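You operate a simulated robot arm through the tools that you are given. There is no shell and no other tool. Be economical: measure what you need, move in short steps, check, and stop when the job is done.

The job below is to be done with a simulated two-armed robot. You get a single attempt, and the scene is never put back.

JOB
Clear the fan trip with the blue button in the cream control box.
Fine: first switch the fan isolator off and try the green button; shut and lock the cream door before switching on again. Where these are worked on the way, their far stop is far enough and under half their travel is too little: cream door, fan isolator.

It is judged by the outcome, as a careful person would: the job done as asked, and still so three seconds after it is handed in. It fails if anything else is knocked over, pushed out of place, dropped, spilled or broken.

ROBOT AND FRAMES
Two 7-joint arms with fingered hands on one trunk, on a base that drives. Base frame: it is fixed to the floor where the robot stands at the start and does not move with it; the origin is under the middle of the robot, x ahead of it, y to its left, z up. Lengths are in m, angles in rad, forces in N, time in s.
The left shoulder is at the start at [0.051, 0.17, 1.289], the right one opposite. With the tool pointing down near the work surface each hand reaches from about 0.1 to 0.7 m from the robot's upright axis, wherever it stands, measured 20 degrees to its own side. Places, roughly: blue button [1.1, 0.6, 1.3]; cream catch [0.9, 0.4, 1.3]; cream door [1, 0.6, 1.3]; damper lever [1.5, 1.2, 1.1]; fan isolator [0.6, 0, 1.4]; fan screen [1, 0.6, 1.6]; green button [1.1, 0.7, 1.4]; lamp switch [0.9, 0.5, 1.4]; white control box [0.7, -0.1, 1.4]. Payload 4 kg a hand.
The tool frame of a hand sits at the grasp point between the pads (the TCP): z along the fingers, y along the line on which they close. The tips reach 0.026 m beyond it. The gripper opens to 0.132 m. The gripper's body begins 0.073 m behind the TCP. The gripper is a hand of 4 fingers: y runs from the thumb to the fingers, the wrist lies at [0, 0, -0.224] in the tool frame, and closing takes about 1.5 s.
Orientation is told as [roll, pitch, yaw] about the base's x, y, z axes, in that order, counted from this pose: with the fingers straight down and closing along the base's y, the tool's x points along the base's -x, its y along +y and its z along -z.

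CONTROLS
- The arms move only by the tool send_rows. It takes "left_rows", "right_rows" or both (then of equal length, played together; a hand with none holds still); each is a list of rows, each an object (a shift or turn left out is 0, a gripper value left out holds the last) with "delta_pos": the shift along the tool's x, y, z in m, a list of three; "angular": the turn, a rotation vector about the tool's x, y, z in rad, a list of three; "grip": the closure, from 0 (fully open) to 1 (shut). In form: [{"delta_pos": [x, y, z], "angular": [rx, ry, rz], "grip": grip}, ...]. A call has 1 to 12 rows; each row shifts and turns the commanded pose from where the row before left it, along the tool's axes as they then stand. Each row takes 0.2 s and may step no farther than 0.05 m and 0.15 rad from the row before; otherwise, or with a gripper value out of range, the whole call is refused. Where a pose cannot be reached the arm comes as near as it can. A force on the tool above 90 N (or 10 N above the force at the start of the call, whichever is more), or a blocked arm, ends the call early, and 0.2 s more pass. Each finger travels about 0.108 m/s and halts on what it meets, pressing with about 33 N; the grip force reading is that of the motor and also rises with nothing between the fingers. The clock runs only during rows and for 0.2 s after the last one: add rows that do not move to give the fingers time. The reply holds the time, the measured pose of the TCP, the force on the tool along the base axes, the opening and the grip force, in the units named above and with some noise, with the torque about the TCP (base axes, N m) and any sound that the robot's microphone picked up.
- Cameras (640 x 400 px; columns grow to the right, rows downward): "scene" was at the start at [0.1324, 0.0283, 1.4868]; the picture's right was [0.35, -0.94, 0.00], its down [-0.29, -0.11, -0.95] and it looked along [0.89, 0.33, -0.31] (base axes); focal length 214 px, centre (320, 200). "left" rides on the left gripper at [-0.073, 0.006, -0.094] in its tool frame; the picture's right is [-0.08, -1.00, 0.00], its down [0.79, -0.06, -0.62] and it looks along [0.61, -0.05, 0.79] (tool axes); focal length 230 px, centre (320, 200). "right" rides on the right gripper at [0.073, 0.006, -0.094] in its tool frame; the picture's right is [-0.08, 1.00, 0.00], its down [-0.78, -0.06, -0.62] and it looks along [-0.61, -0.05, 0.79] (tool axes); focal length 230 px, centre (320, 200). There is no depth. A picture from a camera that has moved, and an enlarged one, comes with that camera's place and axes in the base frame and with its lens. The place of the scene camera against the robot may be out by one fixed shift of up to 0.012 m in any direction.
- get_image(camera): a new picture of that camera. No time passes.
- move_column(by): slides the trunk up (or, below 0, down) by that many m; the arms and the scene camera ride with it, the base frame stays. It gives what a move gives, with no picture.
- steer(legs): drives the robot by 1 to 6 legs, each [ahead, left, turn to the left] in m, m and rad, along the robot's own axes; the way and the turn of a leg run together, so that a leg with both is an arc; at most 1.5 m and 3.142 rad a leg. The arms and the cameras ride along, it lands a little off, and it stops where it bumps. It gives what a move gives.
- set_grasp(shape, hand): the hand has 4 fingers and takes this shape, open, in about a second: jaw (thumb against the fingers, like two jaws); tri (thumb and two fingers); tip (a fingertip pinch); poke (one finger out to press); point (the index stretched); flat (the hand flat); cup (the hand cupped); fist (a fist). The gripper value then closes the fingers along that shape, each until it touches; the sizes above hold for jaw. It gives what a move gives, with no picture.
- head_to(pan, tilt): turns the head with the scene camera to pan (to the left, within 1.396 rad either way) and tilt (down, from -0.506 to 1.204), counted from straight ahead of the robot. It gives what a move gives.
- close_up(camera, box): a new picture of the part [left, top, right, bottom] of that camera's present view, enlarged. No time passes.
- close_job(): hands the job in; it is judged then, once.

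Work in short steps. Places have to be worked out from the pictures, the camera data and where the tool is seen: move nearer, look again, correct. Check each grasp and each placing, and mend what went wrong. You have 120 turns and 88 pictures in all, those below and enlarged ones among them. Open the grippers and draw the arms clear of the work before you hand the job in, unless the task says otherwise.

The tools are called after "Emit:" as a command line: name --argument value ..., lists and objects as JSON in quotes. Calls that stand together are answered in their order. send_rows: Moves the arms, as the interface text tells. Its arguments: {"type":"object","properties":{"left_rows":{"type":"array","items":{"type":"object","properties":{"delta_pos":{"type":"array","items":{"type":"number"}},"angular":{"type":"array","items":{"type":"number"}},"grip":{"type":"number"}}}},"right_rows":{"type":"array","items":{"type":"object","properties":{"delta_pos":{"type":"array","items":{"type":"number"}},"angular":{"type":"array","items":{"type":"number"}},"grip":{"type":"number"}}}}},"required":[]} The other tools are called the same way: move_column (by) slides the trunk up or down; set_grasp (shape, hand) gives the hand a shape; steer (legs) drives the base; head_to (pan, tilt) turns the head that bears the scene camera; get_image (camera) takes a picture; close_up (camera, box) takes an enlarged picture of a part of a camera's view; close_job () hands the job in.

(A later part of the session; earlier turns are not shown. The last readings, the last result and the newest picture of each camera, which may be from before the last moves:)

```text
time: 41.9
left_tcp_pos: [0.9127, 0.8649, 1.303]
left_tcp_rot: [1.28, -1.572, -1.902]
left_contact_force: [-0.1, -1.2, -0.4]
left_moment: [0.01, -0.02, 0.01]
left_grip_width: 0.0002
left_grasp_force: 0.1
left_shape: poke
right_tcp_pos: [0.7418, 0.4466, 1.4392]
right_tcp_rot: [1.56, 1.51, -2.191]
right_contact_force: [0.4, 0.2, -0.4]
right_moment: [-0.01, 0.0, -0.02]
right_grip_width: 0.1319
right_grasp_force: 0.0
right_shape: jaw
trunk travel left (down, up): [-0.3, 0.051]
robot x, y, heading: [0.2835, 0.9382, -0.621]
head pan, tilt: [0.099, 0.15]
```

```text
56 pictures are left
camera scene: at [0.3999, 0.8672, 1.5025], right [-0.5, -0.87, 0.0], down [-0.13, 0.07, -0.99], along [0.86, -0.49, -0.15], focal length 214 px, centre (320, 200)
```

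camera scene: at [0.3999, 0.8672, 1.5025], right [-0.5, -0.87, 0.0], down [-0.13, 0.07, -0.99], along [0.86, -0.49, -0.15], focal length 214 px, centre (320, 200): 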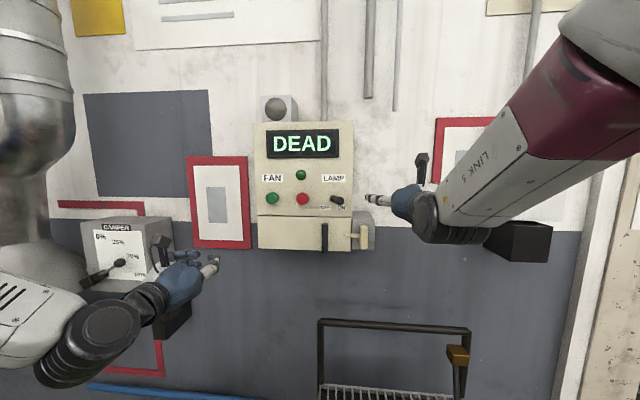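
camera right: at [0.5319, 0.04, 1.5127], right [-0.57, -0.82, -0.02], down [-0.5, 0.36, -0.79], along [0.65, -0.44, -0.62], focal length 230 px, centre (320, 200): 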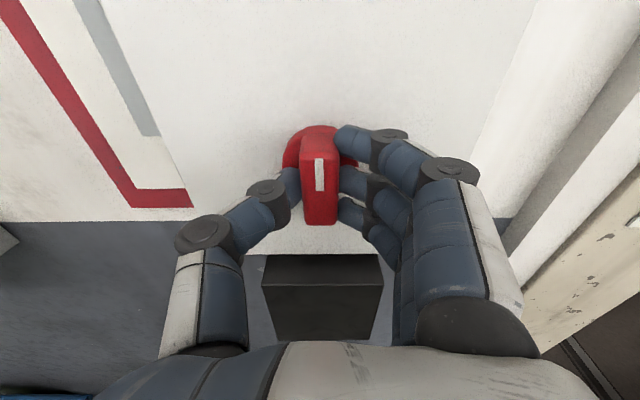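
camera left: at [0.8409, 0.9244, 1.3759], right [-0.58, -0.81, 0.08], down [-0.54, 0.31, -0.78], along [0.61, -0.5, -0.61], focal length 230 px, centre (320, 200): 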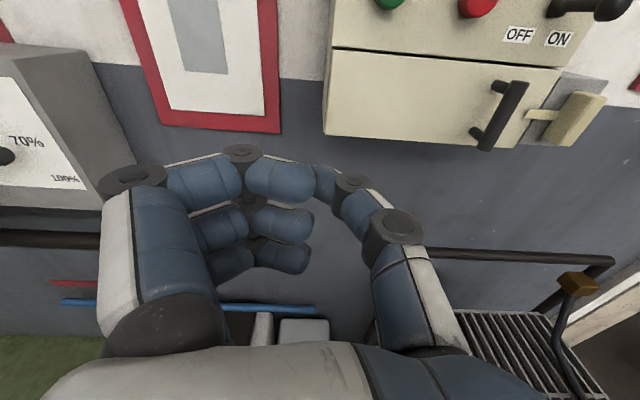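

Poke looks like curled fingers meeting the thumb. I'll try the "point" shape to compare.

Emit:
set_grasp --hand "left" --shape "point"

Emit:
get_image --camera "left"

```text
time: 42.8
left_tcp_pos: [0.9134, 0.8652, 1.3023]
left_tcp_rot: [0.682, -1.57, -1.3]
left_contact_force: [0.4, 0.0, 0.1]
left_moment: [-0.01, 0.0, -0.03]
left_grip_width: 0.126
left_grasp_force: 0.0
left_shape: point
right_tcp_pos: [0.7422, 0.4461, 1.4387]
right_tcp_rot: [1.559, 1.509, -2.191]
right_contact_force: [-0.3, 0.9, 0.5]
right_moment: [0.0, -0.02, 0.0]
right_grip_width: 0.1319
right_grasp_force: 0.2
right_shape: jaw
trunk travel left (down, up): [-0.3, 0.051]
robot x, y, heading: [0.2823, 0.9405, -0.621]
head pan, tilt: [0.099, 0.15]
```

```text
55 pictures are left
camera left: at [0.8409, 0.9244, 1.3758], right [-0.58, -0.81, 0.08], down [-0.54, 0.31, -0.78], along [0.61, -0.5, -0.61], focal length 230 px, centre (320, 200)
```

left: 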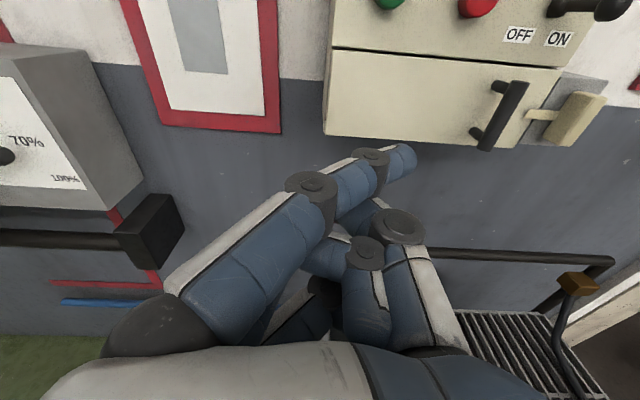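

"Point" gives one slim stretched finger slanting to the right; tip at about tool (−0.024, −0.041, 0.011). I yaw the hand left 0.5 rad so it faces the panel and bring the tip about 5 cm in front of the green button.

Emit:
send_rows --left_rows '[{"delta_pos": [-0.0127, -0.0055, 0.03], "angular": [-0.083, 0, 0]}, {"delta_pos": [-0.0127, -0.008, 0.0294], "angular": [-0.083, 0, 0]}, {"delta_pos": [-0.0127, -0.0104, 0.0287], "angular": [-0.083, 0, 0]}, {"delta_pos": [-0.0127, -0.0128, 0.0277], "angular": [-0.083, 0, 0]}, {"delta_pos": [-0.0127, -0.015, 0.0266], "angular": [-0.083, 0, 0]}, {"delta_pos": [-0.0127, -0.0172, 0.0252], "angular": [-0.083, 0, 0]}, {}]'

Emit:
get_image --camera "left"

Emit:
close_up --camera "scene" --box '[180, 110, 400, 280]'

```text
time: 44.4
left_tcp_pos: [1.0391, 0.7351, 1.3807]
left_tcp_rot: [-1.455, -1.569, 1.334]
left_contact_force: [0.3, -0.2, 0.6]
left_moment: [-0.03, 0.0, -0.05]
left_grip_width: 0.126
left_grasp_force: 0.1
left_shape: point
right_tcp_pos: [0.7424, 0.4486, 1.4403]
right_tcp_rot: [1.573, 1.509, -2.179]
right_contact_force: [0.1, 0.0, 0.4]
right_moment: [0.02, 0.0, -0.01]
right_grip_width: 0.1316
right_grasp_force: 0.1
right_shape: jaw
trunk travel left (down, up): [-0.3, 0.051]
robot x, y, heading: [0.2815, 0.9396, -0.619]
head pan, tilt: [0.099, 0.15]
```

```text
54 pictures are left
camera left: at [0.9473, 0.7522, 1.4533], right [-0.12, -0.99, 0.08], down [-0.62, 0.01, -0.78], along [0.78, -0.14, -0.61], focal length 230 px, centre (320, 200)
```

left: 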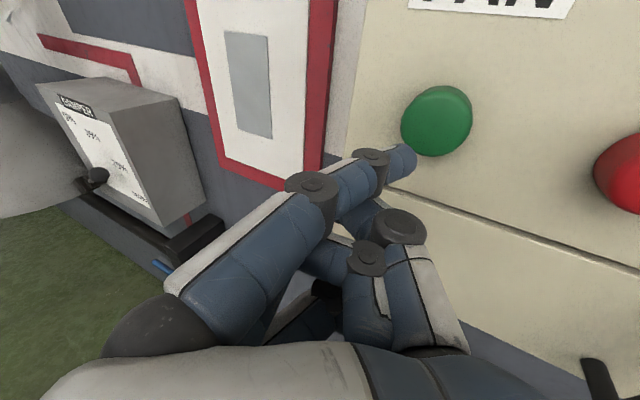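

```text
2.35 times, centred on (290, 195) of scene
camera zoom: at [0.3996, 0.8685, 1.5026], right [-0.5, -0.87, 0.0], down [-0.13, 0.07, -0.99], along [0.86, -0.49, -0.15], focal length 505 px, centre (391, 212)
```

zoom: 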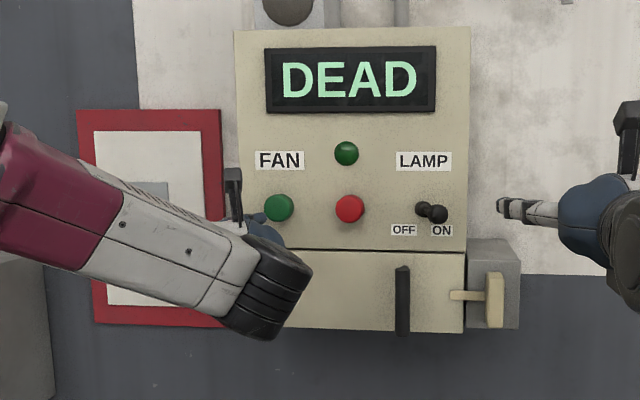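

Tip lines up with the green button (about (1.097, 0.652, 1.402)), about 6.5 cm away. I advance along the wall normal in small steps.

Emit:
send_rows --left_rows '[{"delta_pos": [0, -0.0096, 0.0176]}, {"delta_pos": [0, -0.0096, 0.0176]}, {"delta_pos": [0, -0.0048, 0.0088]}, {"delta_pos": [0, -0.0024, 0.0044]}, {"delta_pos": [0, -0.0024, 0.0044]}, {}]'

Emit:
get_image --camera "left"

```text
time: 45.8
left_tcp_pos: [1.0864, 0.6939, 1.38]
left_tcp_rot: [1.668, -1.566, -1.792]
left_contact_force: [-17.3, -4.8, -6.1]
left_moment: [0.4, -0.58, -0.52]
left_grip_width: 0.1261
left_grasp_force: 0.0
left_shape: point
right_tcp_pos: [0.738, 0.4458, 1.4391]
right_tcp_rot: [1.579, 1.511, -2.171]
right_contact_force: [0.2, -0.7, -0.4]
right_moment: [-0.03, 0.0, 0.03]
right_grip_width: 0.132
right_grasp_force: 0.1
right_shape: jaw
trunk travel left (down, up): [-0.3, 0.051]
robot x, y, heading: [0.2826, 0.9453, -0.618]
head pan, tilt: [0.099, 0.15]
heard: click
```

```text
52 pictures are left
camera left: at [0.9946, 0.712, 1.4531], right [-0.12, -0.99, 0.07], down [-0.62, 0.02, -0.79], along [0.78, -0.14, -0.61], focal length 230 px, centre (320, 200)
```

left: 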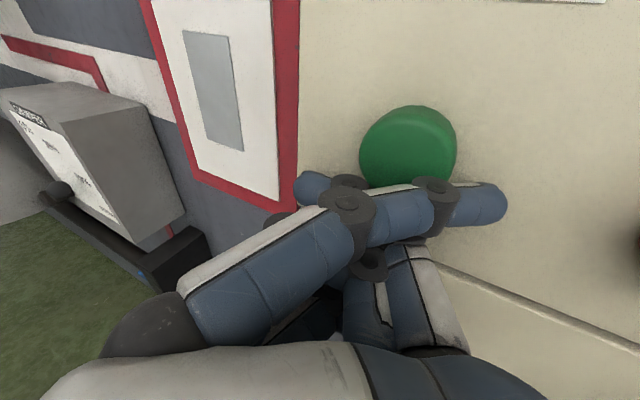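

A click was heard as the finger pressed the green button. I retreat and look at the panel.

Emit:
send_rows --left_rows '[{"delta_pos": [0, 0.0096, -0.0176]}, {"delta_pos": [0, 0.0144, -0.0264]}, {"delta_pos": [0, 0.0192, -0.0352]}, {"delta_pos": [0, 0.0192, -0.0352]}, {}]'

Emit:
get_image --camera "left"

Emit:
close_up --camera "scene" --box '[180, 110, 400, 280]'

```text
time: 47.0
left_tcp_pos: [0.9839, 0.7741, 1.3765]
left_tcp_rot: [0.722, -1.57, -0.842]
left_contact_force: [-0.1, 0.5, 0.0]
left_moment: [-0.02, -0.03, 0.0]
left_grip_width: 0.1262
left_grasp_force: 0.1
left_shape: point
right_tcp_pos: [0.7417, 0.4474, 1.4385]
right_tcp_rot: [1.547, 1.51, -2.203]
right_contact_force: [0.5, 0.2, -0.2]
right_moment: [-0.03, -0.03, 0.02]
right_grip_width: 0.1318
right_grasp_force: 0.1
right_shape: jaw
trunk travel left (down, up): [-0.3, 0.051]
robot x, y, heading: [0.2802, 0.9429, -0.62]
head pan, tilt: [0.099, 0.15]
heard: click
```

```text
51 pictures are left
camera left: at [0.8913, 0.7901, 1.4502], right [-0.12, -0.99, 0.08], down [-0.62, 0.01, -0.78], along [0.78, -0.14, -0.62], focal length 230 px, centre (320, 200)
```

left: 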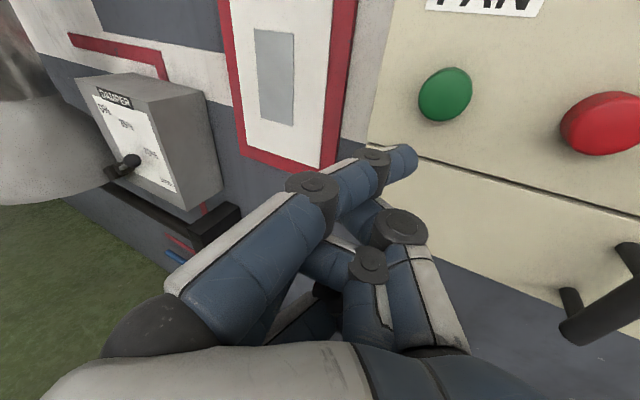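

```text
2.35 times, centred on (290, 195) of scene
camera zoom: at [0.4005, 0.8663, 1.5024], right [-0.5, -0.87, 0.0], down [-0.13, 0.07, -0.99], along [0.86, -0.49, -0.15], focal length 505 px, centre (391, 212)
```

zoom: 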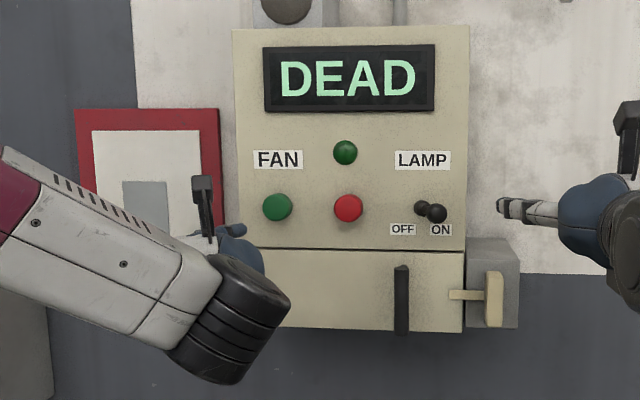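

Press and release both clicked; screen still DEAD as expected. Next the catch, at about (0.898, 0.42, 1.287): I bring the right hand (already closing sideways) in front of it.

Emit:
send_rows --right_rows '[{"delta_pos": [-0.03, -0.014, 0.01], "grip": 0.4}, {"delta_pos": [-0.03, -0.014, 0.01]}, {"delta_pos": [-0.03, -0.014, 0.01]}, {"delta_pos": [-0.03, -0.014, 0.01]}, {"delta_pos": [-0.03, -0.013, 0.01]}, {}]'

Emit:
get_image --camera "right"

Emit:
get_image --camera "scene"

```text
time: 48.5
left_tcp_pos: [0.9833, 0.7731, 1.3769]
left_tcp_rot: [1.182, -1.572, -1.303]
left_contact_force: [0.0, 0.1, 0.2]
left_moment: [-0.01, 0.0, 0.0]
left_grip_width: 0.126
left_grasp_force: 0.1
left_shape: point
right_tcp_pos: [0.7996, 0.43, 1.3029]
right_tcp_rot: [-1.944, 1.552, 0.53]
right_contact_force: [0.1, -0.4, 1.1]
right_moment: [0.01, 0.01, -0.02]
right_grip_width: 0.0798
right_grasp_force: 0.1
right_shape: jaw
trunk travel left (down, up): [-0.3, 0.051]
robot x, y, heading: [0.2857, 0.9411, -0.617]
head pan, tilt: [0.099, 0.15]
stopped in row 6 (right hand): the arm was blocked; the commanded pose is now the measured one
```

```text
49 pictures are left
camera right: at [0.7208, 0.4823, 1.3759], right [-0.61, -0.78, -0.09], down [-0.44, 0.44, -0.79], along [0.66, -0.44, -0.61], focal length 230 px, centre (320, 200)
```

right: 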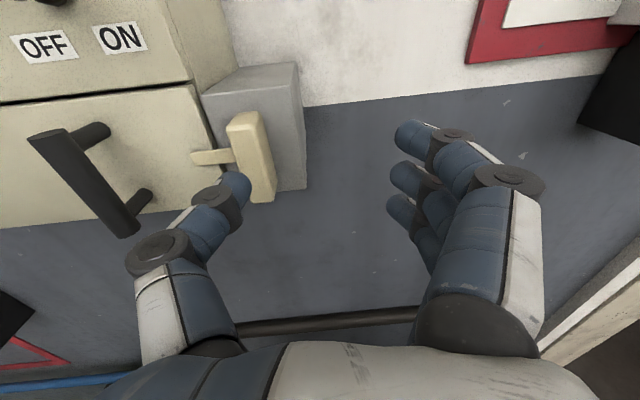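

```text
48 pictures are left
camera scene: at [0.4, 0.8665, 1.5025], right [-0.5, -0.87, 0.0], down [-0.13, 0.07, -0.99], along [0.86, -0.49, -0.15], focal length 214 px, centre (320, 200)
```

scene: 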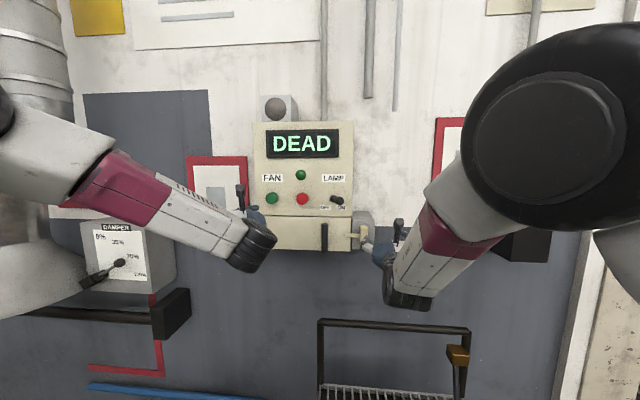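

The catch block is at about (0.907, 0.425, 1.29). I shift left 55 mm to straddle it, then look before advancing.

Emit:
send_rows --right_rows '[{"delta_pos": [-0.005, -0.028, 0]}, {"delta_pos": [-0.004, -0.028, 0]}, {"delta_pos": [0, 0, 0.02]}, {}]'

Emit:
get_image --camera "right"

```text
time: 49.8
left_tcp_pos: [0.9819, 0.7722, 1.3775]
left_tcp_rot: [1.438, -1.57, -1.558]
left_contact_force: [1.0, -0.4, -0.7]
left_moment: [0.02, -0.02, 0.01]
left_grip_width: 0.126
left_grasp_force: 0.1
left_shape: point
right_tcp_pos: [0.8331, 0.422, 1.3123]
right_tcp_rot: [-1.693, 1.487, 0.725]
right_contact_force: [0.6, 0.8, 0.8]
right_moment: [0.0, 0.02, 0.02]
right_grip_width: 0.0798
right_grasp_force: 0.0
right_shape: jaw
trunk travel left (down, up): [-0.3, 0.051]
robot x, y, heading: [0.2857, 0.9455, -0.619]
head pan, tilt: [0.099, 0.15]
stopped in row 4 (right hand): the arm was blocked; the commanded pose is now the measured one
```

```text
47 pictures are left
camera right: at [0.7551, 0.4763, 1.3837], right [-0.65, -0.74, -0.16], down [-0.37, 0.5, -0.78], along [0.66, -0.45, -0.6], focal length 230 px, centre (320, 200)
```

right: 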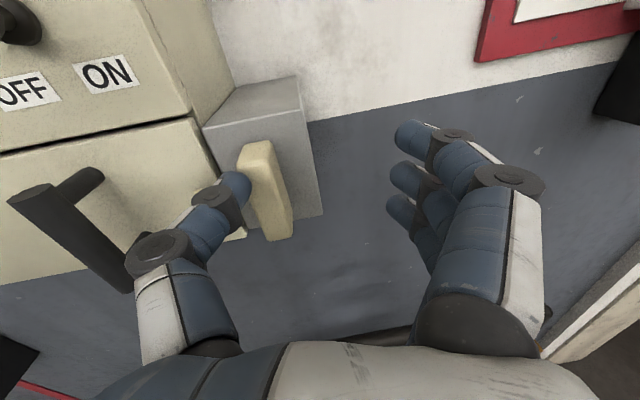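

Joint limit again when reaching low. I'll lower the trunk 0.13 m so the catch sits relatively higher (as the isolator did), after pulling the right hand back a bit.

Emit:
send_rows --right_rows '[{"delta_pos": [0, 0.02, -0.03]}, {"delta_pos": [0.03, 0.02, -0.02]}, {}]'

Emit:
move_column --by -0.13

Emit:
steer --legs '[[-0.03, 0.0, 0]]'

```text
time: 50.8
left_tcp_pos: [0.9829, 0.7752, 1.3779]
left_tcp_rot: [2.376, -1.571, -2.498]
left_contact_force: [0.7, 0.3, 1.0]
left_moment: [-0.04, 0.01, 0.02]
left_grip_width: 0.1263
left_grasp_force: 0.1
left_shape: point
right_tcp_pos: [0.7508, 0.3986, 1.3416]
right_tcp_rot: [-1.531, 1.415, 0.841]
right_contact_force: [-0.6, -0.5, 0.7]
right_moment: [0.01, 0.0, 0.06]
right_grip_width: 0.0798
right_grasp_force: 0.0
right_shape: jaw
trunk travel left (down, up): [-0.3, 0.051]
robot x, y, heading: [0.2839, 0.9401, -0.621]
head pan, tilt: [0.099, 0.15]
stopped in row 3 (right hand): the arm was blocked; the commanded pose is now the measured one
```

```text
time: 52.3
left_tcp_pos: [0.9813, 0.7752, 1.2495]
left_tcp_rot: [-2.632, -1.569, 2.509]
left_contact_force: [0.0, 0.1, 0.4]
left_moment: [0.0, 0.0, -0.02]
left_grip_width: 0.126
left_grasp_force: 0.1
left_shape: point
right_tcp_pos: [0.7376, 0.3752, 1.2099]
right_tcp_rot: [-1.449, 1.35, 0.885]
right_contact_force: [-0.2, -0.5, 0.5]
right_moment: [0.04, 0.01, -0.02]
right_grip_width: 0.0796
right_grasp_force: 0.0
right_shape: jaw
trunk travel left (down, up): [-0.17, 0.181]
robot x, y, heading: [0.2802, 0.9392, -0.619]
head pan, tilt: [0.099, 0.15]
```

```text
time: 53.2
left_tcp_pos: [0.9574, 0.7908, 1.2486]
left_tcp_rot: [-2.955, -1.572, 2.831]
left_contact_force: [-0.3, -0.4, 0.0]
left_moment: [0.01, 0.0, 0.0]
left_grip_width: 0.1261
left_grasp_force: 0.1
left_shape: point
right_tcp_pos: [0.7147, 0.3958, 1.214]
right_tcp_rot: [-1.48, 1.347, 0.86]
right_contact_force: [0.0, 1.2, 0.0]
right_moment: [0.05, 0.03, 0.0]
right_grip_width: 0.0795
right_grasp_force: 0.0
right_shape: jaw
trunk travel left (down, up): [-0.17, 0.181]
robot x, y, heading: [0.2564, 0.9597, -0.623]
head pan, tilt: [0.099, 0.15]
```

Now I re-level the right tool and move up-left to the catch.

Emit:
send_rows --right_rows '[{"delta_pos": [0.02, -0.02, 0.0], "angular": [0.05, 0, -0.06]}, {"delta_pos": [0.02, -0.02, 0.0], "angular": [0.05, 0, -0.06]}, {"delta_pos": [0.018, -0.025, 0.0], "angular": [0.04, 0, -0.06]}, {"delta_pos": [0.015, -0.025, 0.0], "angular": [0.04, 0, -0.04]}, {"delta_pos": [0, -0.02, 0.0]}, {"delta_pos": [0, -0.02, 0.0]}, {}]'

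Emit:
get_image --camera "right"

```text
time: 54.8
left_tcp_pos: [0.9572, 0.7908, 1.2473]
left_tcp_rot: [1.78, -1.571, -1.901]
left_contact_force: [-0.9, -0.4, -0.2]
left_moment: [-0.02, -0.03, 0.02]
left_grip_width: 0.1263
left_grasp_force: 0.1
left_shape: point
right_tcp_pos: [0.7915, 0.4865, 1.2967]
right_tcp_rot: [-1.407, 1.568, 1.113]
right_contact_force: [0.6, 0.0, -1.4]
right_moment: [-0.01, 0.01, 0.01]
right_grip_width: 0.0794
right_grasp_force: 0.1
right_shape: jaw
trunk travel left (down, up): [-0.17, 0.181]
robot x, y, heading: [0.2579, 0.9609, -0.615]
head pan, tilt: [0.099, 0.15]
```

```text
46 pictures are left
camera right: at [0.7119, 0.535, 1.3698], right [-0.58, -0.81, -0.08], down [-0.46, 0.41, -0.78], along [0.67, -0.42, -0.62], focal length 230 px, centre (320, 200)
```

right: 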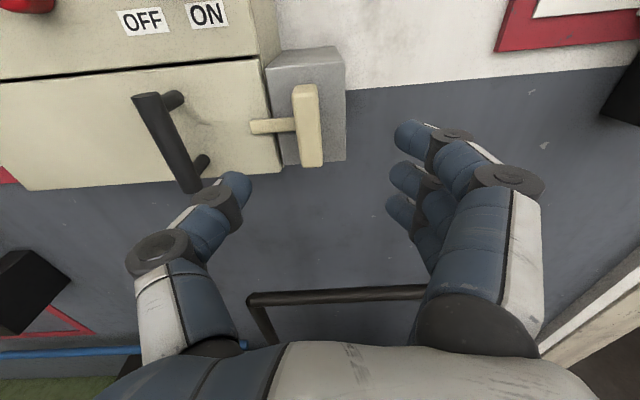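

Good posture now. I advance 0.10 m onto the catch block with small corrections.

Emit:
send_rows --right_rows '[{"delta_pos": [-0.004, -0.005, 0.03]}, {"delta_pos": [-0.004, -0.005, 0.03]}, {"delta_pos": [0, 0, 0.025]}, {"delta_pos": [0, 0, 0.015]}, {}]'

Emit:
get_image --camera "right"

```text
time: 56.2
left_tcp_pos: [0.9565, 0.7918, 1.2485]
left_tcp_rot: [3.043, -1.57, 3.117]
left_contact_force: [-0.8, 0.4, 0.4]
left_moment: [-0.02, 0.0, -0.01]
left_grip_width: 0.126
left_grasp_force: 0.2
left_shape: point
right_tcp_pos: [0.8599, 0.4002, 1.3072]
right_tcp_rot: [-1.694, 1.5, 0.787]
right_contact_force: [-2.5, 4.2, 2.8]
right_moment: [0.07, -0.13, 0.3]
right_grip_width: 0.0797
right_grasp_force: 0.0
right_shape: jaw
trunk travel left (down, up): [-0.17, 0.181]
robot x, y, heading: [0.2603, 0.955, -0.619]
head pan, tilt: [0.099, 0.15]
stopped in row 5 (right hand): the arm was blocked; the commanded pose is now the measured one
```

```text
45 pictures are left
camera right: at [0.7789, 0.449, 1.378], right [-0.61, -0.78, -0.15], down [-0.41, 0.47, -0.78], along [0.68, -0.42, -0.6], focal length 230 px, centre (320, 200)
```

right: 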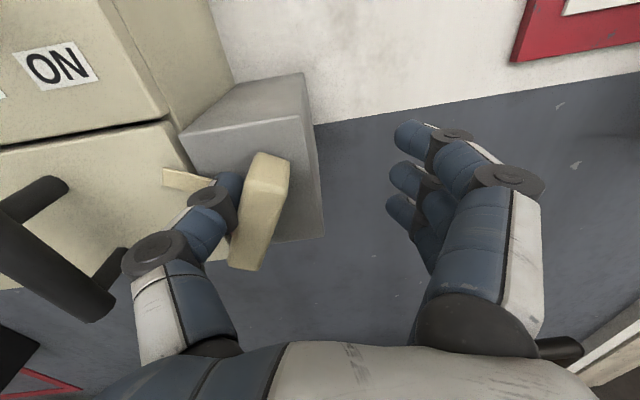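

Joint limit again (target too far left of the right shoulder). I retreat the hand, then shift the base left 0.1 and forward 0.05.

Emit:
send_rows --right_rows '[{"delta_pos": [0, 0.01, -0.04]}, {"delta_pos": [0, 0.01, -0.05]}, {"delta_pos": [0, 0, -0.05]}, {}]'

Emit:
steer --legs '[[0.04, 0.11, 0]]'

Emit:
get_image --camera "scene"

```text
refused: row 2 steps farther than a row can; nothing moved
```

```text
time: 57.4
left_tcp_pos: [1.0311, 0.8472, 1.2546]
left_tcp_rot: [-2.947, -1.56, 2.815]
left_contact_force: [0.1, 0.9, 0.4]
left_moment: [0.01, 0.0, 0.0]
left_grip_width: 0.1262
left_grasp_force: 0.1
left_shape: point
right_tcp_pos: [0.9204, 0.4496, 1.3122]
right_tcp_rot: [-1.743, 1.491, 0.707]
right_contact_force: [-66.6, 27.7, -2.6]
right_moment: [0.2, 0.22, -0.68]
right_grip_width: 0.0736
right_grasp_force: 0.1
right_shape: jaw
trunk travel left (down, up): [-0.17, 0.181]
robot x, y, heading: [0.3429, 1.0172, -0.628]
head pan, tilt: [0.099, 0.15]
stopped in leg 1: the force on the tool passed its limit (the readings are from after the stop); the commanded pose is now the measured one
```

```text
44 pictures are left
camera scene: at [0.4934, 0.9155, 1.3713], right [-0.51, -0.86, 0.0], down [-0.12, 0.07, -0.99], along [0.85, -0.5, -0.14], focal length 214 px, centre (320, 200)
```

scene: 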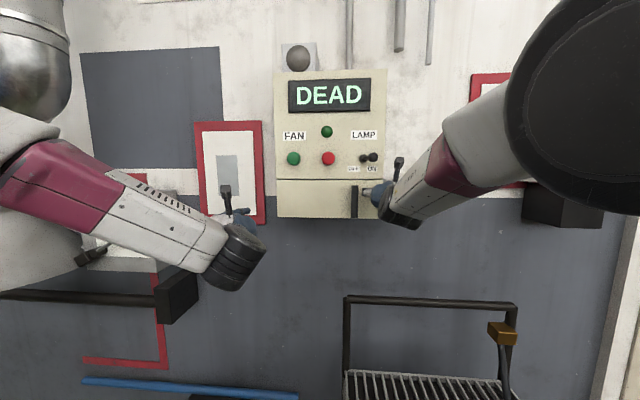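

The retreat was refused and the base pushed the hand against the box. I back the base off straight away.

Emit:
steer --legs '[[-0.08, 0, 0]]'

Emit:
get_image --camera "right"

```text
time: 58.5
left_tcp_pos: [0.9789, 0.8931, 1.2487]
left_tcp_rot: [-2.871, -1.569, 2.741]
left_contact_force: [0.2, 0.6, -0.1]
left_moment: [-0.01, 0.02, -0.01]
left_grip_width: 0.1261
left_grasp_force: 0.1
left_shape: point
right_tcp_pos: [0.8719, 0.4961, 1.3041]
right_tcp_rot: [-1.633, 1.496, 0.822]
right_contact_force: [-0.2, 1.3, 0.8]
right_moment: [0.01, -0.01, 0.0]
right_grip_width: 0.0797
right_grasp_force: 0.2
right_shape: jaw
trunk travel left (down, up): [-0.17, 0.181]
robot x, y, heading: [0.2791, 1.0684, -0.624]
head pan, tilt: [0.099, 0.15]
```

```text
43 pictures are left
camera right: at [0.7921, 0.5465, 1.3766], right [-0.63, -0.77, -0.15], down [-0.4, 0.48, -0.78], along [0.67, -0.43, -0.61], focal length 230 px, centre (320, 200)
```

right: 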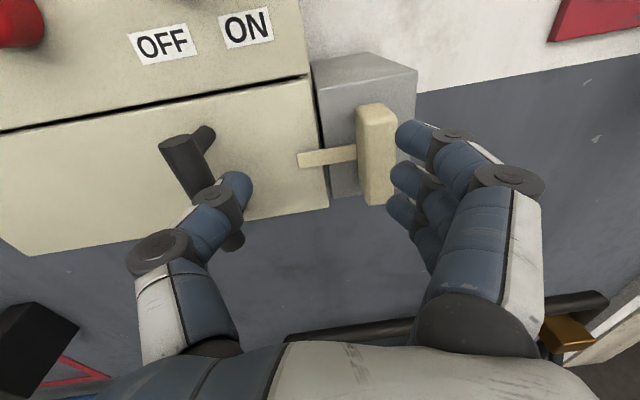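

No damage visible; catch as before. I align with the block: 40 mm right, level the roll, then advance.

Emit:
send_rows --right_rows '[{"delta_pos": [0, 0, -0.02], "angular": [0.035, 0, -0.05]}, {"delta_pos": [-0.006, 0.02, 0.0], "angular": [0.035, 0, -0.05]}, {"delta_pos": [-0.006, 0.022, 0.0], "angular": [0, 0, -0.05]}, {}]'

Emit:
get_image --camera "right"

```text
time: 59.5
left_tcp_pos: [0.9799, 0.8929, 1.2481]
left_tcp_rot: [-2.445, -1.571, 2.316]
left_contact_force: [0.1, -0.9, 0.7]
left_moment: [0.02, 0.05, 0.03]
left_grip_width: 0.1261
left_grasp_force: 0.1
left_shape: point
right_tcp_pos: [0.8322, 0.4742, 1.2926]
right_tcp_rot: [1.645, 1.494, -2.111]
right_contact_force: [-0.2, -0.5, 0.1]
right_moment: [-0.01, -0.01, 0.03]
right_grip_width: 0.0795
right_grasp_force: 0.1
right_shape: jaw
trunk travel left (down, up): [-0.17, 0.181]
robot x, y, heading: [0.2778, 1.067, -0.626]
head pan, tilt: [0.099, 0.15]
```

```text
42 pictures are left
camera right: at [0.7553, 0.528, 1.3652], right [-0.58, -0.82, 0.0], down [-0.5, 0.35, -0.79], along [0.65, -0.46, -0.61], focal length 230 px, centre (320, 200)
```

right: 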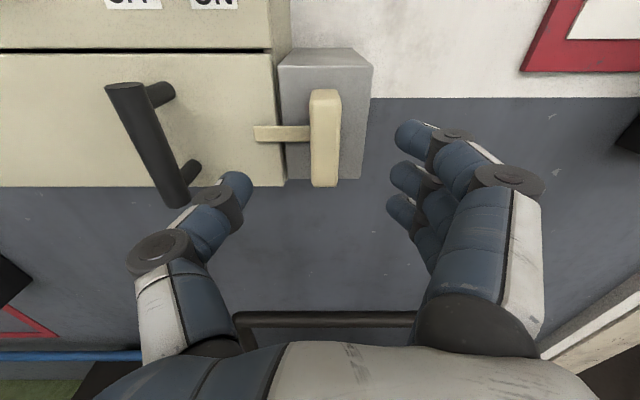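

Well aligned; block face about 0.08 m ahead. Advance 0.07 and check.

Emit:
send_rows --right_rows '[{"delta_pos": [-0.002, 0.002, 0.025]}, {"delta_pos": [-0.001, 0, 0.025]}, {"delta_pos": [0, 0, 0.02]}, {}]'

Emit:
get_image --camera "right"

```text
time: 60.5
left_tcp_pos: [0.977, 0.8928, 1.2497]
left_tcp_rot: [-2.92, -1.567, 2.794]
left_contact_force: [0.6, -0.7, 0.0]
left_moment: [0.0, 0.01, -0.01]
left_grip_width: 0.1258
left_grasp_force: 0.1
left_shape: point
right_tcp_pos: [0.8866, 0.4331, 1.2921]
right_tcp_rot: [1.674, 1.495, -2.082]
right_contact_force: [-15.6, 7.6, 0.8]
right_moment: [0.04, 0.08, 0.85]
right_grip_width: 0.079
right_grasp_force: 0.1
right_shape: jaw
trunk travel left (down, up): [-0.17, 0.181]
robot x, y, heading: [0.2819, 1.0658, -0.626]
head pan, tilt: [0.099, 0.15]
```

```text
41 pictures are left
camera right: at [0.8095, 0.4864, 1.3642], right [-0.58, -0.82, 0.0], down [-0.5, 0.35, -0.79], along [0.65, -0.46, -0.61], focal length 230 px, centre (320, 200)
```

right: 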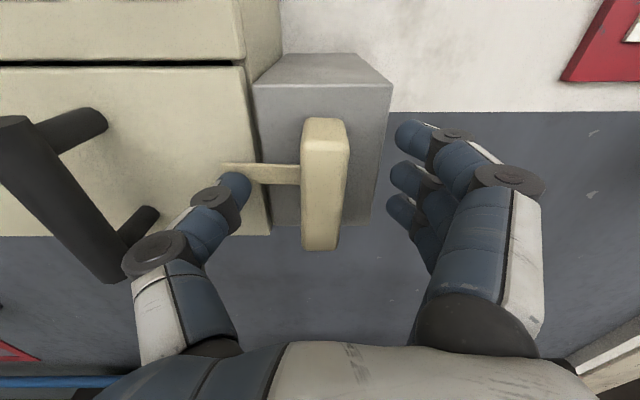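

The thumb is touching the door/tongue. I back off 12 mm and close on the block.

Emit:
send_rows --right_rows '[{"delta_pos": [0, 0, -0.012]}, {"grip": 0.6}, {"grip": 0.8}, {"grip": 1.0}, {"grip": 1.0}, {"grip": 1.0}, {"grip": 1.0}, {"grip": 1.0}]'

Emit:
get_image --camera "right"

```text
time: 62.3
left_tcp_pos: [0.9795, 0.8913, 1.2468]
left_tcp_rot: [1.603, -1.57, -1.733]
left_contact_force: [-0.4, -0.2, 0.9]
left_moment: [0.0, 0.02, 0.0]
left_grip_width: 0.1262
left_grasp_force: 0.0
left_shape: point
right_tcp_pos: [0.8798, 0.4375, 1.2874]
right_tcp_rot: [1.637, 1.495, -2.12]
right_contact_force: [2.0, -2.8, -0.5]
right_moment: [0.02, -0.04, -0.06]
right_grip_width: 0.0167
right_grasp_force: 33.0
right_shape: jaw
trunk travel left (down, up): [-0.17, 0.181]
robot x, y, heading: [0.2838, 1.0659, -0.628]
head pan, tilt: [0.099, 0.15]
```

```text
40 pictures are left
camera right: at [0.8028, 0.4916, 1.3611], right [-0.58, -0.82, 0.0], down [-0.5, 0.36, -0.79], along [0.65, -0.46, -0.61], focal length 230 px, centre (320, 200)
```

right: 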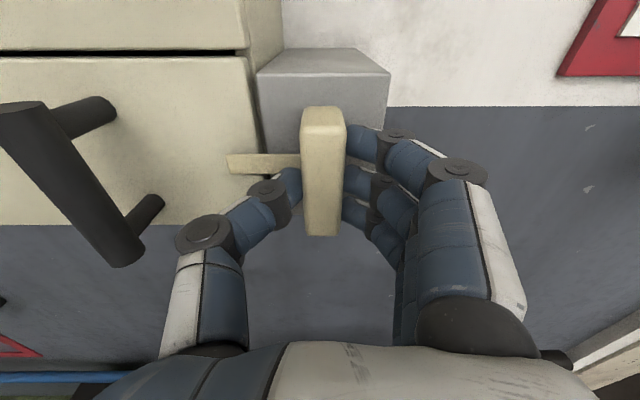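

Block gripped (0.0167 m). I pull it gently to the right in small steps.

Emit:
send_rows --right_rows '[{"delta_pos": [0, 0.006, 0]}, {"delta_pos": [0, 0.006, 0]}, {"delta_pos": [0, 0.006, 0]}, {}]'

Emit:
get_image --camera "right"

```text
time: 63.3
left_tcp_pos: [0.9825, 0.8971, 1.2455]
left_tcp_rot: [-1.025, -1.567, 0.897]
left_contact_force: [0.1, -0.4, -0.2]
left_moment: [-0.01, -0.03, 0.0]
left_grip_width: 0.126
left_grasp_force: 0.1
left_shape: point
right_tcp_pos: [0.8755, 0.4314, 1.2896]
right_tcp_rot: [1.587, 1.492, -2.163]
right_contact_force: [13.6, 31.1, -8.0]
right_moment: [0.06, 0.12, 0.83]
right_grip_width: 0.018
right_grasp_force: 32.9
right_shape: jaw
trunk travel left (down, up): [-0.17, 0.181]
robot x, y, heading: [0.2772, 1.066, -0.629]
head pan, tilt: [0.099, 0.15]
```

```text
39 pictures are left
camera right: at [0.7981, 0.485, 1.3626], right [-0.57, -0.82, 0.0], down [-0.51, 0.35, -0.79], along [0.65, -0.45, -0.62], focal length 230 px, centre (320, 200)
```

right: 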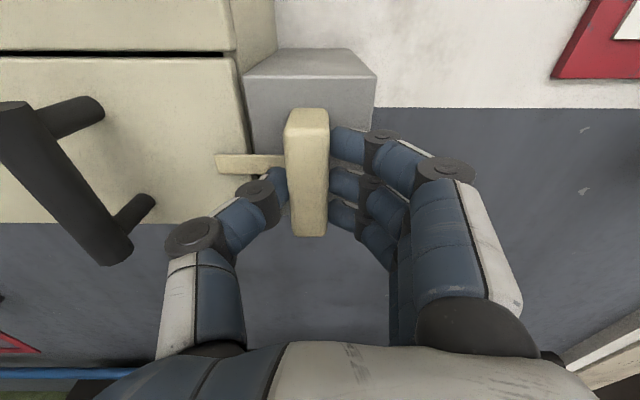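

It doesn't slide (34 N). It looks more like a turn-catch: I relax back and try rotating it clockwise a little (tongue going up).

Emit:
send_rows --right_rows '[{"delta_pos": [0, -0.009, 0]}, {"delta_pos": [0, -0.003, 0]}, {"angular": [0, 0, 0.08]}, {"angular": [0, 0, 0.08]}, {"angular": [0, 0, 0.08]}, {}]'

Emit:
get_image --camera "right"

```text
time: 64.7
left_tcp_pos: [0.9807, 0.8925, 1.2477]
left_tcp_rot: [-0.243, -1.57, 0.113]
left_contact_force: [-0.4, 0.8, -0.7]
left_moment: [-0.01, -0.02, 0.01]
left_grip_width: 0.126
left_grasp_force: 0.0
left_shape: point
right_tcp_pos: [0.8771, 0.4363, 1.2885]
right_tcp_rot: [-1.593, 1.407, 0.932]
right_contact_force: [6.1, 9.4, -9.6]
right_moment: [0.04, 0.15, 0.34]
right_grip_width: 0.0171
right_grasp_force: 33.3
right_shape: jaw
trunk travel left (down, up): [-0.17, 0.181]
robot x, y, heading: [0.2814, 1.0656, -0.628]
head pan, tilt: [0.099, 0.15]
```

```text
38 pictures are left
camera right: at [0.7898, 0.4739, 1.3593], right [-0.56, -0.79, -0.24], down [-0.39, 0.51, -0.77], along [0.73, -0.34, -0.6], focal length 230 px, centre (320, 200)
```

right: 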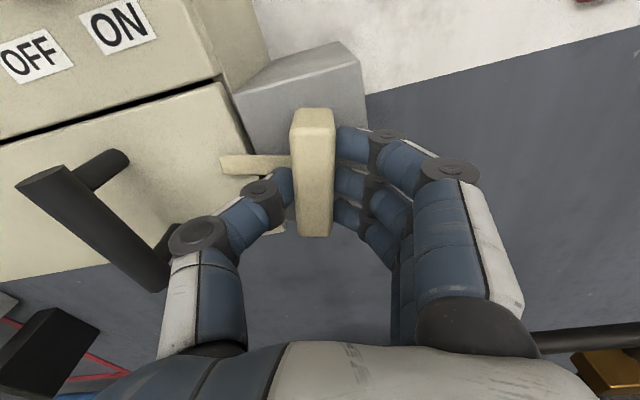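

It turns. I continue clockwise toward 90°, easing the sideways force.

Emit:
send_rows --right_rows '[{"delta_pos": [-0.002, -0.003, 0], "angular": [0, 0, 0.12]}, {"angular": [0, 0, 0.12]}, {"angular": [0, 0, 0.12]}, {"angular": [0, 0, 0.12]}, {"angular": [0, 0, 0.12]}, {}]'

Emit:
get_image --camera "right"

```text
time: 66.1
left_tcp_pos: [0.9804, 0.8925, 1.2483]
left_tcp_rot: [-0.243, -1.57, 0.112]
left_contact_force: [0.2, -0.3, 0.0]
left_moment: [-0.02, 0.02, 0.05]
left_grip_width: 0.126
left_grasp_force: 0.1
left_shape: point
right_tcp_pos: [0.8776, 0.436, 1.2881]
right_tcp_rot: [-1.578, 0.804, 0.95]
right_contact_force: [3.4, 6.0, -5.5]
right_moment: [0.03, 0.06, 0.16]
right_grip_width: 0.017
right_grasp_force: 33.0
right_shape: jaw
trunk travel left (down, up): [-0.17, 0.181]
robot x, y, heading: [0.2799, 1.0678, -0.629]
head pan, tilt: [0.099, 0.15]
```

```text
37 pictures are left
camera right: at [0.7698, 0.4458, 1.3364], right [-0.38, -0.55, -0.75], down [-0.16, 0.83, -0.53], along [0.91, -0.08, -0.41], focal length 230 px, centre (320, 200)
```

right: 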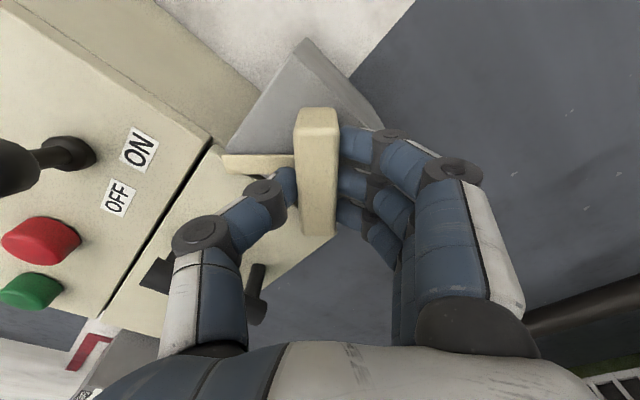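

Turned about 45° freely. Continue another ~0.8 rad.

Emit:
send_rows --right_rows '[{"angular": [0, 0, 0.12]}, {"angular": [0, 0, 0.12]}, {"angular": [0, 0, 0.12]}, {"angular": [0, 0, 0.12]}, {"angular": [0, 0, 0.12]}, {"angular": [0, 0, 0.12]}, {"angular": [0, 0, 0.1]}, {}]'

Emit:
get_image --camera "right"

```text
time: 67.9
left_tcp_pos: [0.9802, 0.8926, 1.2471]
left_tcp_rot: [-0.881, -1.571, 0.749]
left_contact_force: [-0.1, 0.6, 0.0]
left_moment: [-0.02, 0.02, 0.01]
left_grip_width: 0.1261
left_grasp_force: 0.0
left_shape: point
right_tcp_pos: [0.8792, 0.4371, 1.2893]
right_tcp_rot: [-1.577, -0.013, 0.956]
right_contact_force: [8.6, 6.2, 0.1]
right_moment: [-0.35, 0.31, 0.2]
right_grip_width: 0.0165
right_grasp_force: 33.0
right_shape: jaw
trunk travel left (down, up): [-0.17, 0.181]
robot x, y, heading: [0.2802, 1.0673, -0.633]
head pan, tilt: [0.099, 0.15]
```

```text
36 pictures are left
camera right: at [0.76, 0.4317, 1.2817], right [0.06, 0.07, -1.0], down [-0.05, 1.0, 0.07], along [1.0, 0.05, 0.06], focal length 230 px, centre (320, 200)
```

right: 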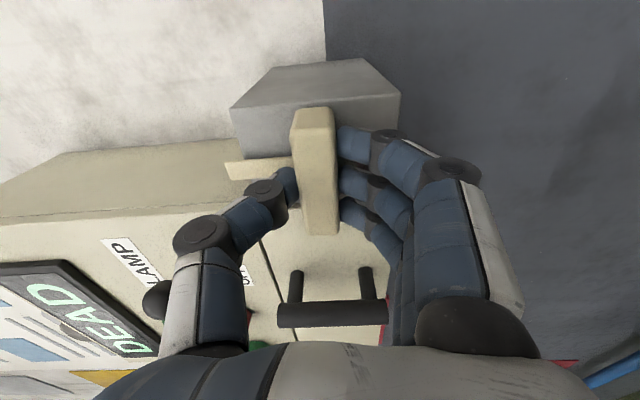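

The catch reached its stop with the tongue up, clear of the door. I release and withdraw.

Emit:
send_rows --right_rows '[{"grip": 0.7}, {"grip": 0.5}, {"grip": 0.4}, {"delta_pos": [0, 0, -0.03], "grip": 0.4}, {"delta_pos": [0, 0, -0.045]}, {"delta_pos": [0, 0, -0.035]}, {}]'

Emit:
close_up --camera "scene" --box '[240, 50, 430, 250]'

```text
time: 69.5
left_tcp_pos: [0.9787, 0.8922, 1.248]
left_tcp_rot: [1.179, -1.571, -1.306]
left_contact_force: [0.3, 0.0, -0.7]
left_moment: [-0.03, 0.0, -0.01]
left_grip_width: 0.126
left_grasp_force: 0.1
left_shape: point
right_tcp_pos: [0.79, 0.5, 1.2886]
right_tcp_rot: [-1.577, -0.018, 0.954]
right_contact_force: [0.0, 1.4, -0.8]
right_moment: [0.0, -0.03, 0.01]
right_grip_width: 0.0788
right_grasp_force: 0.0
right_shape: jaw
trunk travel left (down, up): [-0.17, 0.181]
robot x, y, heading: [0.2791, 1.0645, -0.625]
head pan, tilt: [0.099, 0.15]
```

```text
2.00 times, centred on (335, 150) of scene
camera zoom: at [0.4433, 0.9566, 1.3692], right [-0.5, -0.86, 0.0], down [-0.13, 0.08, -0.99], along [0.85, -0.5, -0.15], focal length 429 px, centre (290, 300)
```

zoom: 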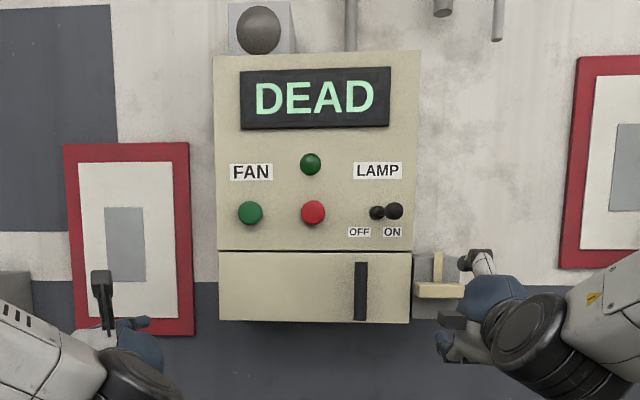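

Catch is clear. Door spans s≈0.90–1.21 with the handle on the right, so it hinges left. I shift the base left 0.1 m so the right shoulder faces the handle.

Emit:
steer --legs '[[-0.02, 0.1, 0]]'

Emit:
send_rows --left_rows '[{"delta_pos": [0, 0, -0.03]}, {"delta_pos": [0, 0, -0.03]}, {"delta_pos": [0, 0, -0.03]}, {}, {}, {}, {}, {}, {}, {}, {}]' --right_rows '[{"angular": [0, 0, -0.14]}, {"angular": [0, 0, -0.14]}, {"angular": [0, 0, -0.14]}, {"angular": [0.04, 0, -0.14]}, {"angular": [0.04, 0, -0.14]}, {"angular": [0.04, 0, -0.14]}, {"angular": [0.04, 0, -0.14]}, {"angular": [0.04, 0, -0.14]}, {"angular": [0.04, 0, -0.14]}, {"angular": [0.04, 0, -0.14]}, {"angular": [0, 0, -0.14]}]'

Emit:
get_image --camera "right"

```text
time: 70.6
left_tcp_pos: [1.0208, 0.984, 1.2464]
left_tcp_rot: [-1.57, -1.571, 1.441]
left_contact_force: [0.4, 0.8, 0.7]
left_moment: [-0.02, 0.0, 0.01]
left_grip_width: 0.126
left_grasp_force: 0.1
left_shape: point
right_tcp_pos: [0.8313, 0.592, 1.2903]
right_tcp_rot: [-1.575, -0.014, 0.958]
right_contact_force: [0.8, -0.6, -0.1]
right_moment: [-0.02, 0.01, -0.06]
right_grip_width: 0.0786
right_grasp_force: 0.2
right_shape: jaw
trunk travel left (down, up): [-0.17, 0.181]
robot x, y, heading: [0.3247, 1.1534, -0.624]
head pan, tilt: [0.099, 0.15]
```

```text
time: 73.0
left_tcp_pos: [0.9289, 0.9953, 1.2497]
left_tcp_rot: [3.113, -1.57, 3.041]
left_contact_force: [0.0, -0.4, 0.5]
left_moment: [0.02, 0.03, -0.01]
left_grip_width: 0.126
left_grasp_force: 0.1
left_shape: point
right_tcp_pos: [0.7069, 0.4759, 1.3237]
right_tcp_rot: [-2.142, 1.31, 0.587]
right_contact_force: [0.5, -0.2, 0.9]
right_moment: [-0.01, 0.0, -0.02]
right_grip_width: 0.0791
right_grasp_force: 0.0
right_shape: jaw
right hand out of reach, approached as far as the arm can: row 6, 7, 8, 9, 10, 11
trunk travel left (down, up): [-0.17, 0.181]
robot x, y, heading: [0.3205, 1.1591, -0.627]
head pan, tilt: [0.099, 0.15]
```

```text
34 pictures are left
camera right: at [0.6036, 0.4981, 1.3809], right [-0.36, -0.89, -0.29], down [-0.37, 0.42, -0.83], along [0.86, -0.19, -0.48], focal length 230 px, centre (320, 200)
```

right: 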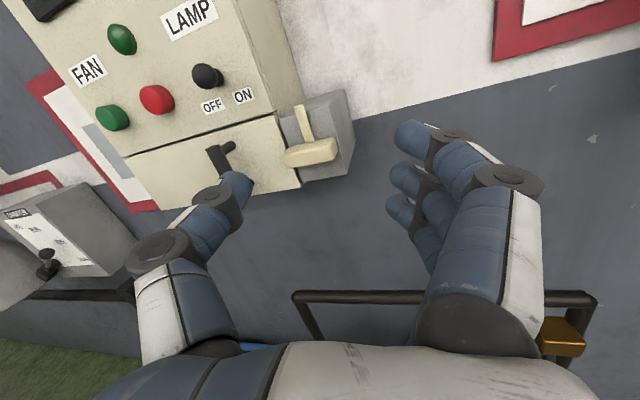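

The folded pose drifted. I extend forward-left towards the handle while levelling, ending ~5 cm before it.

Emit:
send_rows --right_rows '[{"delta_pos": [-0.014, -0.02, 0.022], "angular": [0, -0.02, -0.03]}, {"delta_pos": [-0.014, -0.022, 0.022], "angular": [0, -0.02, -0.03]}, {"delta_pos": [-0.014, -0.024, 0.022], "angular": [0, -0.02, -0.05]}, {"delta_pos": [-0.014, -0.024, 0.022], "angular": [0, -0.02, -0.05]}, {"delta_pos": [-0.012, -0.024, 0.018], "angular": [0, -0.02, -0.05]}, {"delta_pos": [-0.01, -0.024, 0.01], "angular": [0, -0.02, -0.05]}, {}]'

Emit:
get_image --camera "right"

```text
time: 74.6
left_tcp_pos: [0.9305, 0.995, 1.2491]
left_tcp_rot: [2.335, -1.571, -2.464]
left_contact_force: [0.1, -0.3, 0.0]
left_moment: [-0.02, 0.01, 0.03]
left_grip_width: 0.1263
left_grasp_force: 0.1
left_shape: point
right_tcp_pos: [0.8703, 0.5505, 1.2854]
right_tcp_rot: [1.917, 1.526, -1.642]
right_contact_force: [-0.3, -0.8, 0.0]
right_moment: [-0.01, -0.03, 0.0]
right_grip_width: 0.079
right_grasp_force: 0.1
right_shape: jaw
right hand out of reach, approached as far as the arm can: row 2, 3, 4
trunk travel left (down, up): [-0.17, 0.181]
robot x, y, heading: [0.3248, 1.1583, -0.63]
head pan, tilt: [0.099, 0.15]
```

```text
33 pictures are left
camera right: at [0.7832, 0.5865, 1.3572], right [-0.4, -0.91, -0.04], down [-0.54, 0.27, -0.8], along [0.74, -0.3, -0.6], focal length 230 px, centre (320, 200)
```

right: 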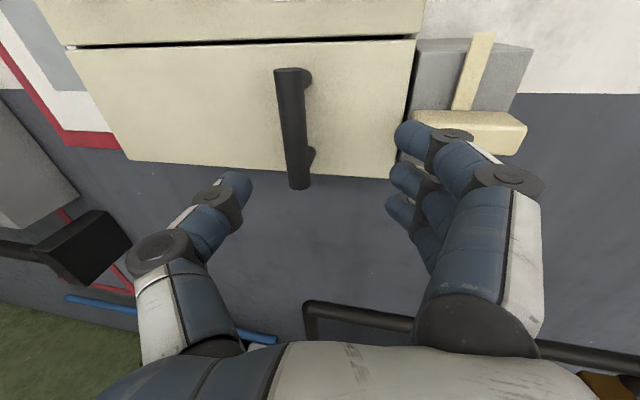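

Handle bar at about (0.940, 0.541, 1.286). I shift 19 mm left, advance 62 mm and grip it.

Emit:
send_rows --right_rows '[{"delta_pos": [0, -0.019, 0.01]}, {"delta_pos": [0, 0, 0.026]}, {"delta_pos": [0, 0, 0.026]}, {"grip": 0.6}, {"grip": 0.8}, {"grip": 1.0}, {"grip": 1.0}, {"grip": 1.0}, {"grip": 1.0}, {"grip": 1.0}]'

Emit:
get_image --camera "right"

```text
time: 76.8
left_tcp_pos: [0.9304, 0.9948, 1.249]
left_tcp_rot: [2.243, -1.571, -2.372]
left_contact_force: [-0.2, -0.5, 0.1]
left_moment: [-0.04, -0.01, 0.0]
left_grip_width: 0.1262
left_grasp_force: 0.1
left_shape: point
right_tcp_pos: [0.936, 0.5451, 1.287]
right_tcp_rot: [1.952, 1.526, -1.607]
right_contact_force: [1.0, -0.8, 0.6]
right_moment: [0.01, -0.04, -0.02]
right_grip_width: 0.0147
right_grasp_force: 32.8
right_shape: jaw
trunk travel left (down, up): [-0.17, 0.181]
robot x, y, heading: [0.3169, 1.1574, -0.628]
head pan, tilt: [0.099, 0.15]
```

```text
32 pictures are left
camera right: at [0.848, 0.5808, 1.3586], right [-0.4, -0.91, -0.04], down [-0.54, 0.27, -0.8], along [0.74, -0.3, -0.6], focal length 230 px, centre (320, 200)
```

right: 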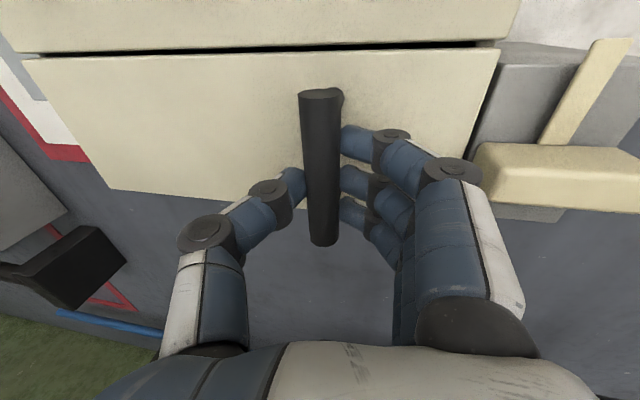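

Firm grip (0.0147 m). I swing the door open along its arc about the left hinge, first 0.3 rad.

Emit:
send_rows --right_rows '[{"delta_pos": [0, -0.0106, -0.0209], "angular": [-0.1, 0, 0]}, {"delta_pos": [0, -0.0106, -0.0209], "angular": [-0.1, 0, 0]}, {"delta_pos": [0, -0.0106, -0.0209], "angular": [-0.1, 0, 0]}, {}]'

Emit:
get_image --camera "right"

```text
time: 77.8
left_tcp_pos: [0.9304, 0.9961, 1.2484]
left_tcp_rot: [-1.888, -1.57, 1.758]
left_contact_force: [-0.9, 0.1, -0.2]
left_moment: [-0.02, -0.02, 0.0]
left_grip_width: 0.1259
left_grasp_force: 0.0
left_shape: point
right_tcp_pos: [0.8974, 0.6061, 1.2863]
right_tcp_rot: [2.305, 1.522, -1.554]
right_contact_force: [5.4, 3.2, 8.3]
right_moment: [-0.08, -0.04, 0.11]
right_grip_width: 0.0141
right_grasp_force: 33.1
right_shape: jaw
trunk travel left (down, up): [-0.17, 0.181]
robot x, y, heading: [0.3162, 1.161, -0.629]
head pan, tilt: [0.099, 0.15]
```

```text
31 pictures are left
camera right: at [0.8232, 0.666, 1.3565], right [-0.65, -0.75, -0.04], down [-0.42, 0.41, -0.81], along [0.63, -0.51, -0.59], focal length 230 px, centre (320, 200)
```

right: 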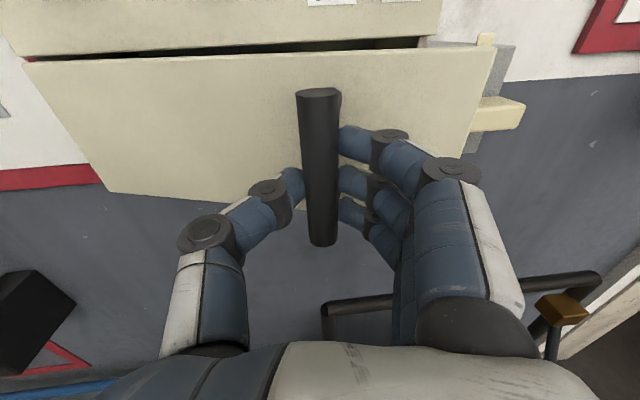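

The door is swinging open with low force. Continue the arc another 0.4 rad.

Emit:
send_rows --right_rows '[{"delta_pos": [0, -0.0106, -0.0209], "angular": [-0.1, 0, 0]}, {"delta_pos": [0, -0.0106, -0.0209], "angular": [-0.1, 0, 0]}, {"delta_pos": [0, -0.0106, -0.0209], "angular": [-0.1, 0, 0]}, {"delta_pos": [0, -0.0106, -0.0209], "angular": [-0.1, 0, 0]}, {}]'

Emit:
get_image --camera "right"

```text
time: 79.0
left_tcp_pos: [0.9386, 0.9978, 1.2429]
left_tcp_rot: [-0.217, -1.564, 0.093]
left_contact_force: [0.4, -0.3, 0.0]
left_moment: [0.0, 0.02, 0.02]
left_grip_width: 0.1261
left_grasp_force: 0.0
left_shape: point
right_tcp_pos: [0.8677, 0.6609, 1.2853]
right_tcp_rot: [-1.418, 1.531, 0.568]
right_contact_force: [44.5, 10.3, 0.0]
right_moment: [-0.02, 0.06, 0.73]
right_grip_width: 0.0129
right_grasp_force: 33.5
right_shape: jaw
trunk travel left (down, up): [-0.17, 0.181]
robot x, y, heading: [0.3245, 1.1546, -0.622]
head pan, tilt: [0.099, 0.15]
```

```text
30 pictures are left
camera right: at [0.8223, 0.7409, 1.3589], right [-0.91, -0.4, -0.12], down [-0.17, 0.61, -0.78], along [0.38, -0.69, -0.62], focal length 230 px, centre (320, 200)
```

right: 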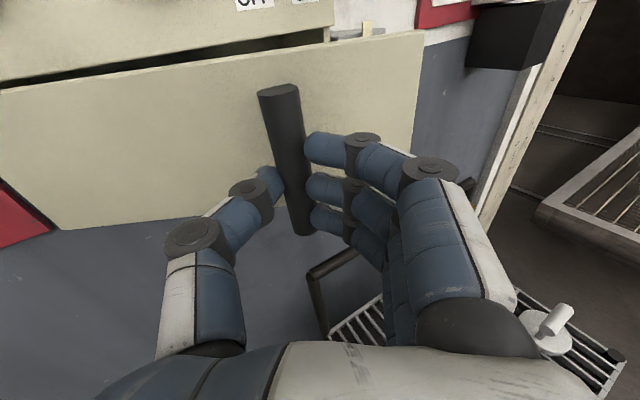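

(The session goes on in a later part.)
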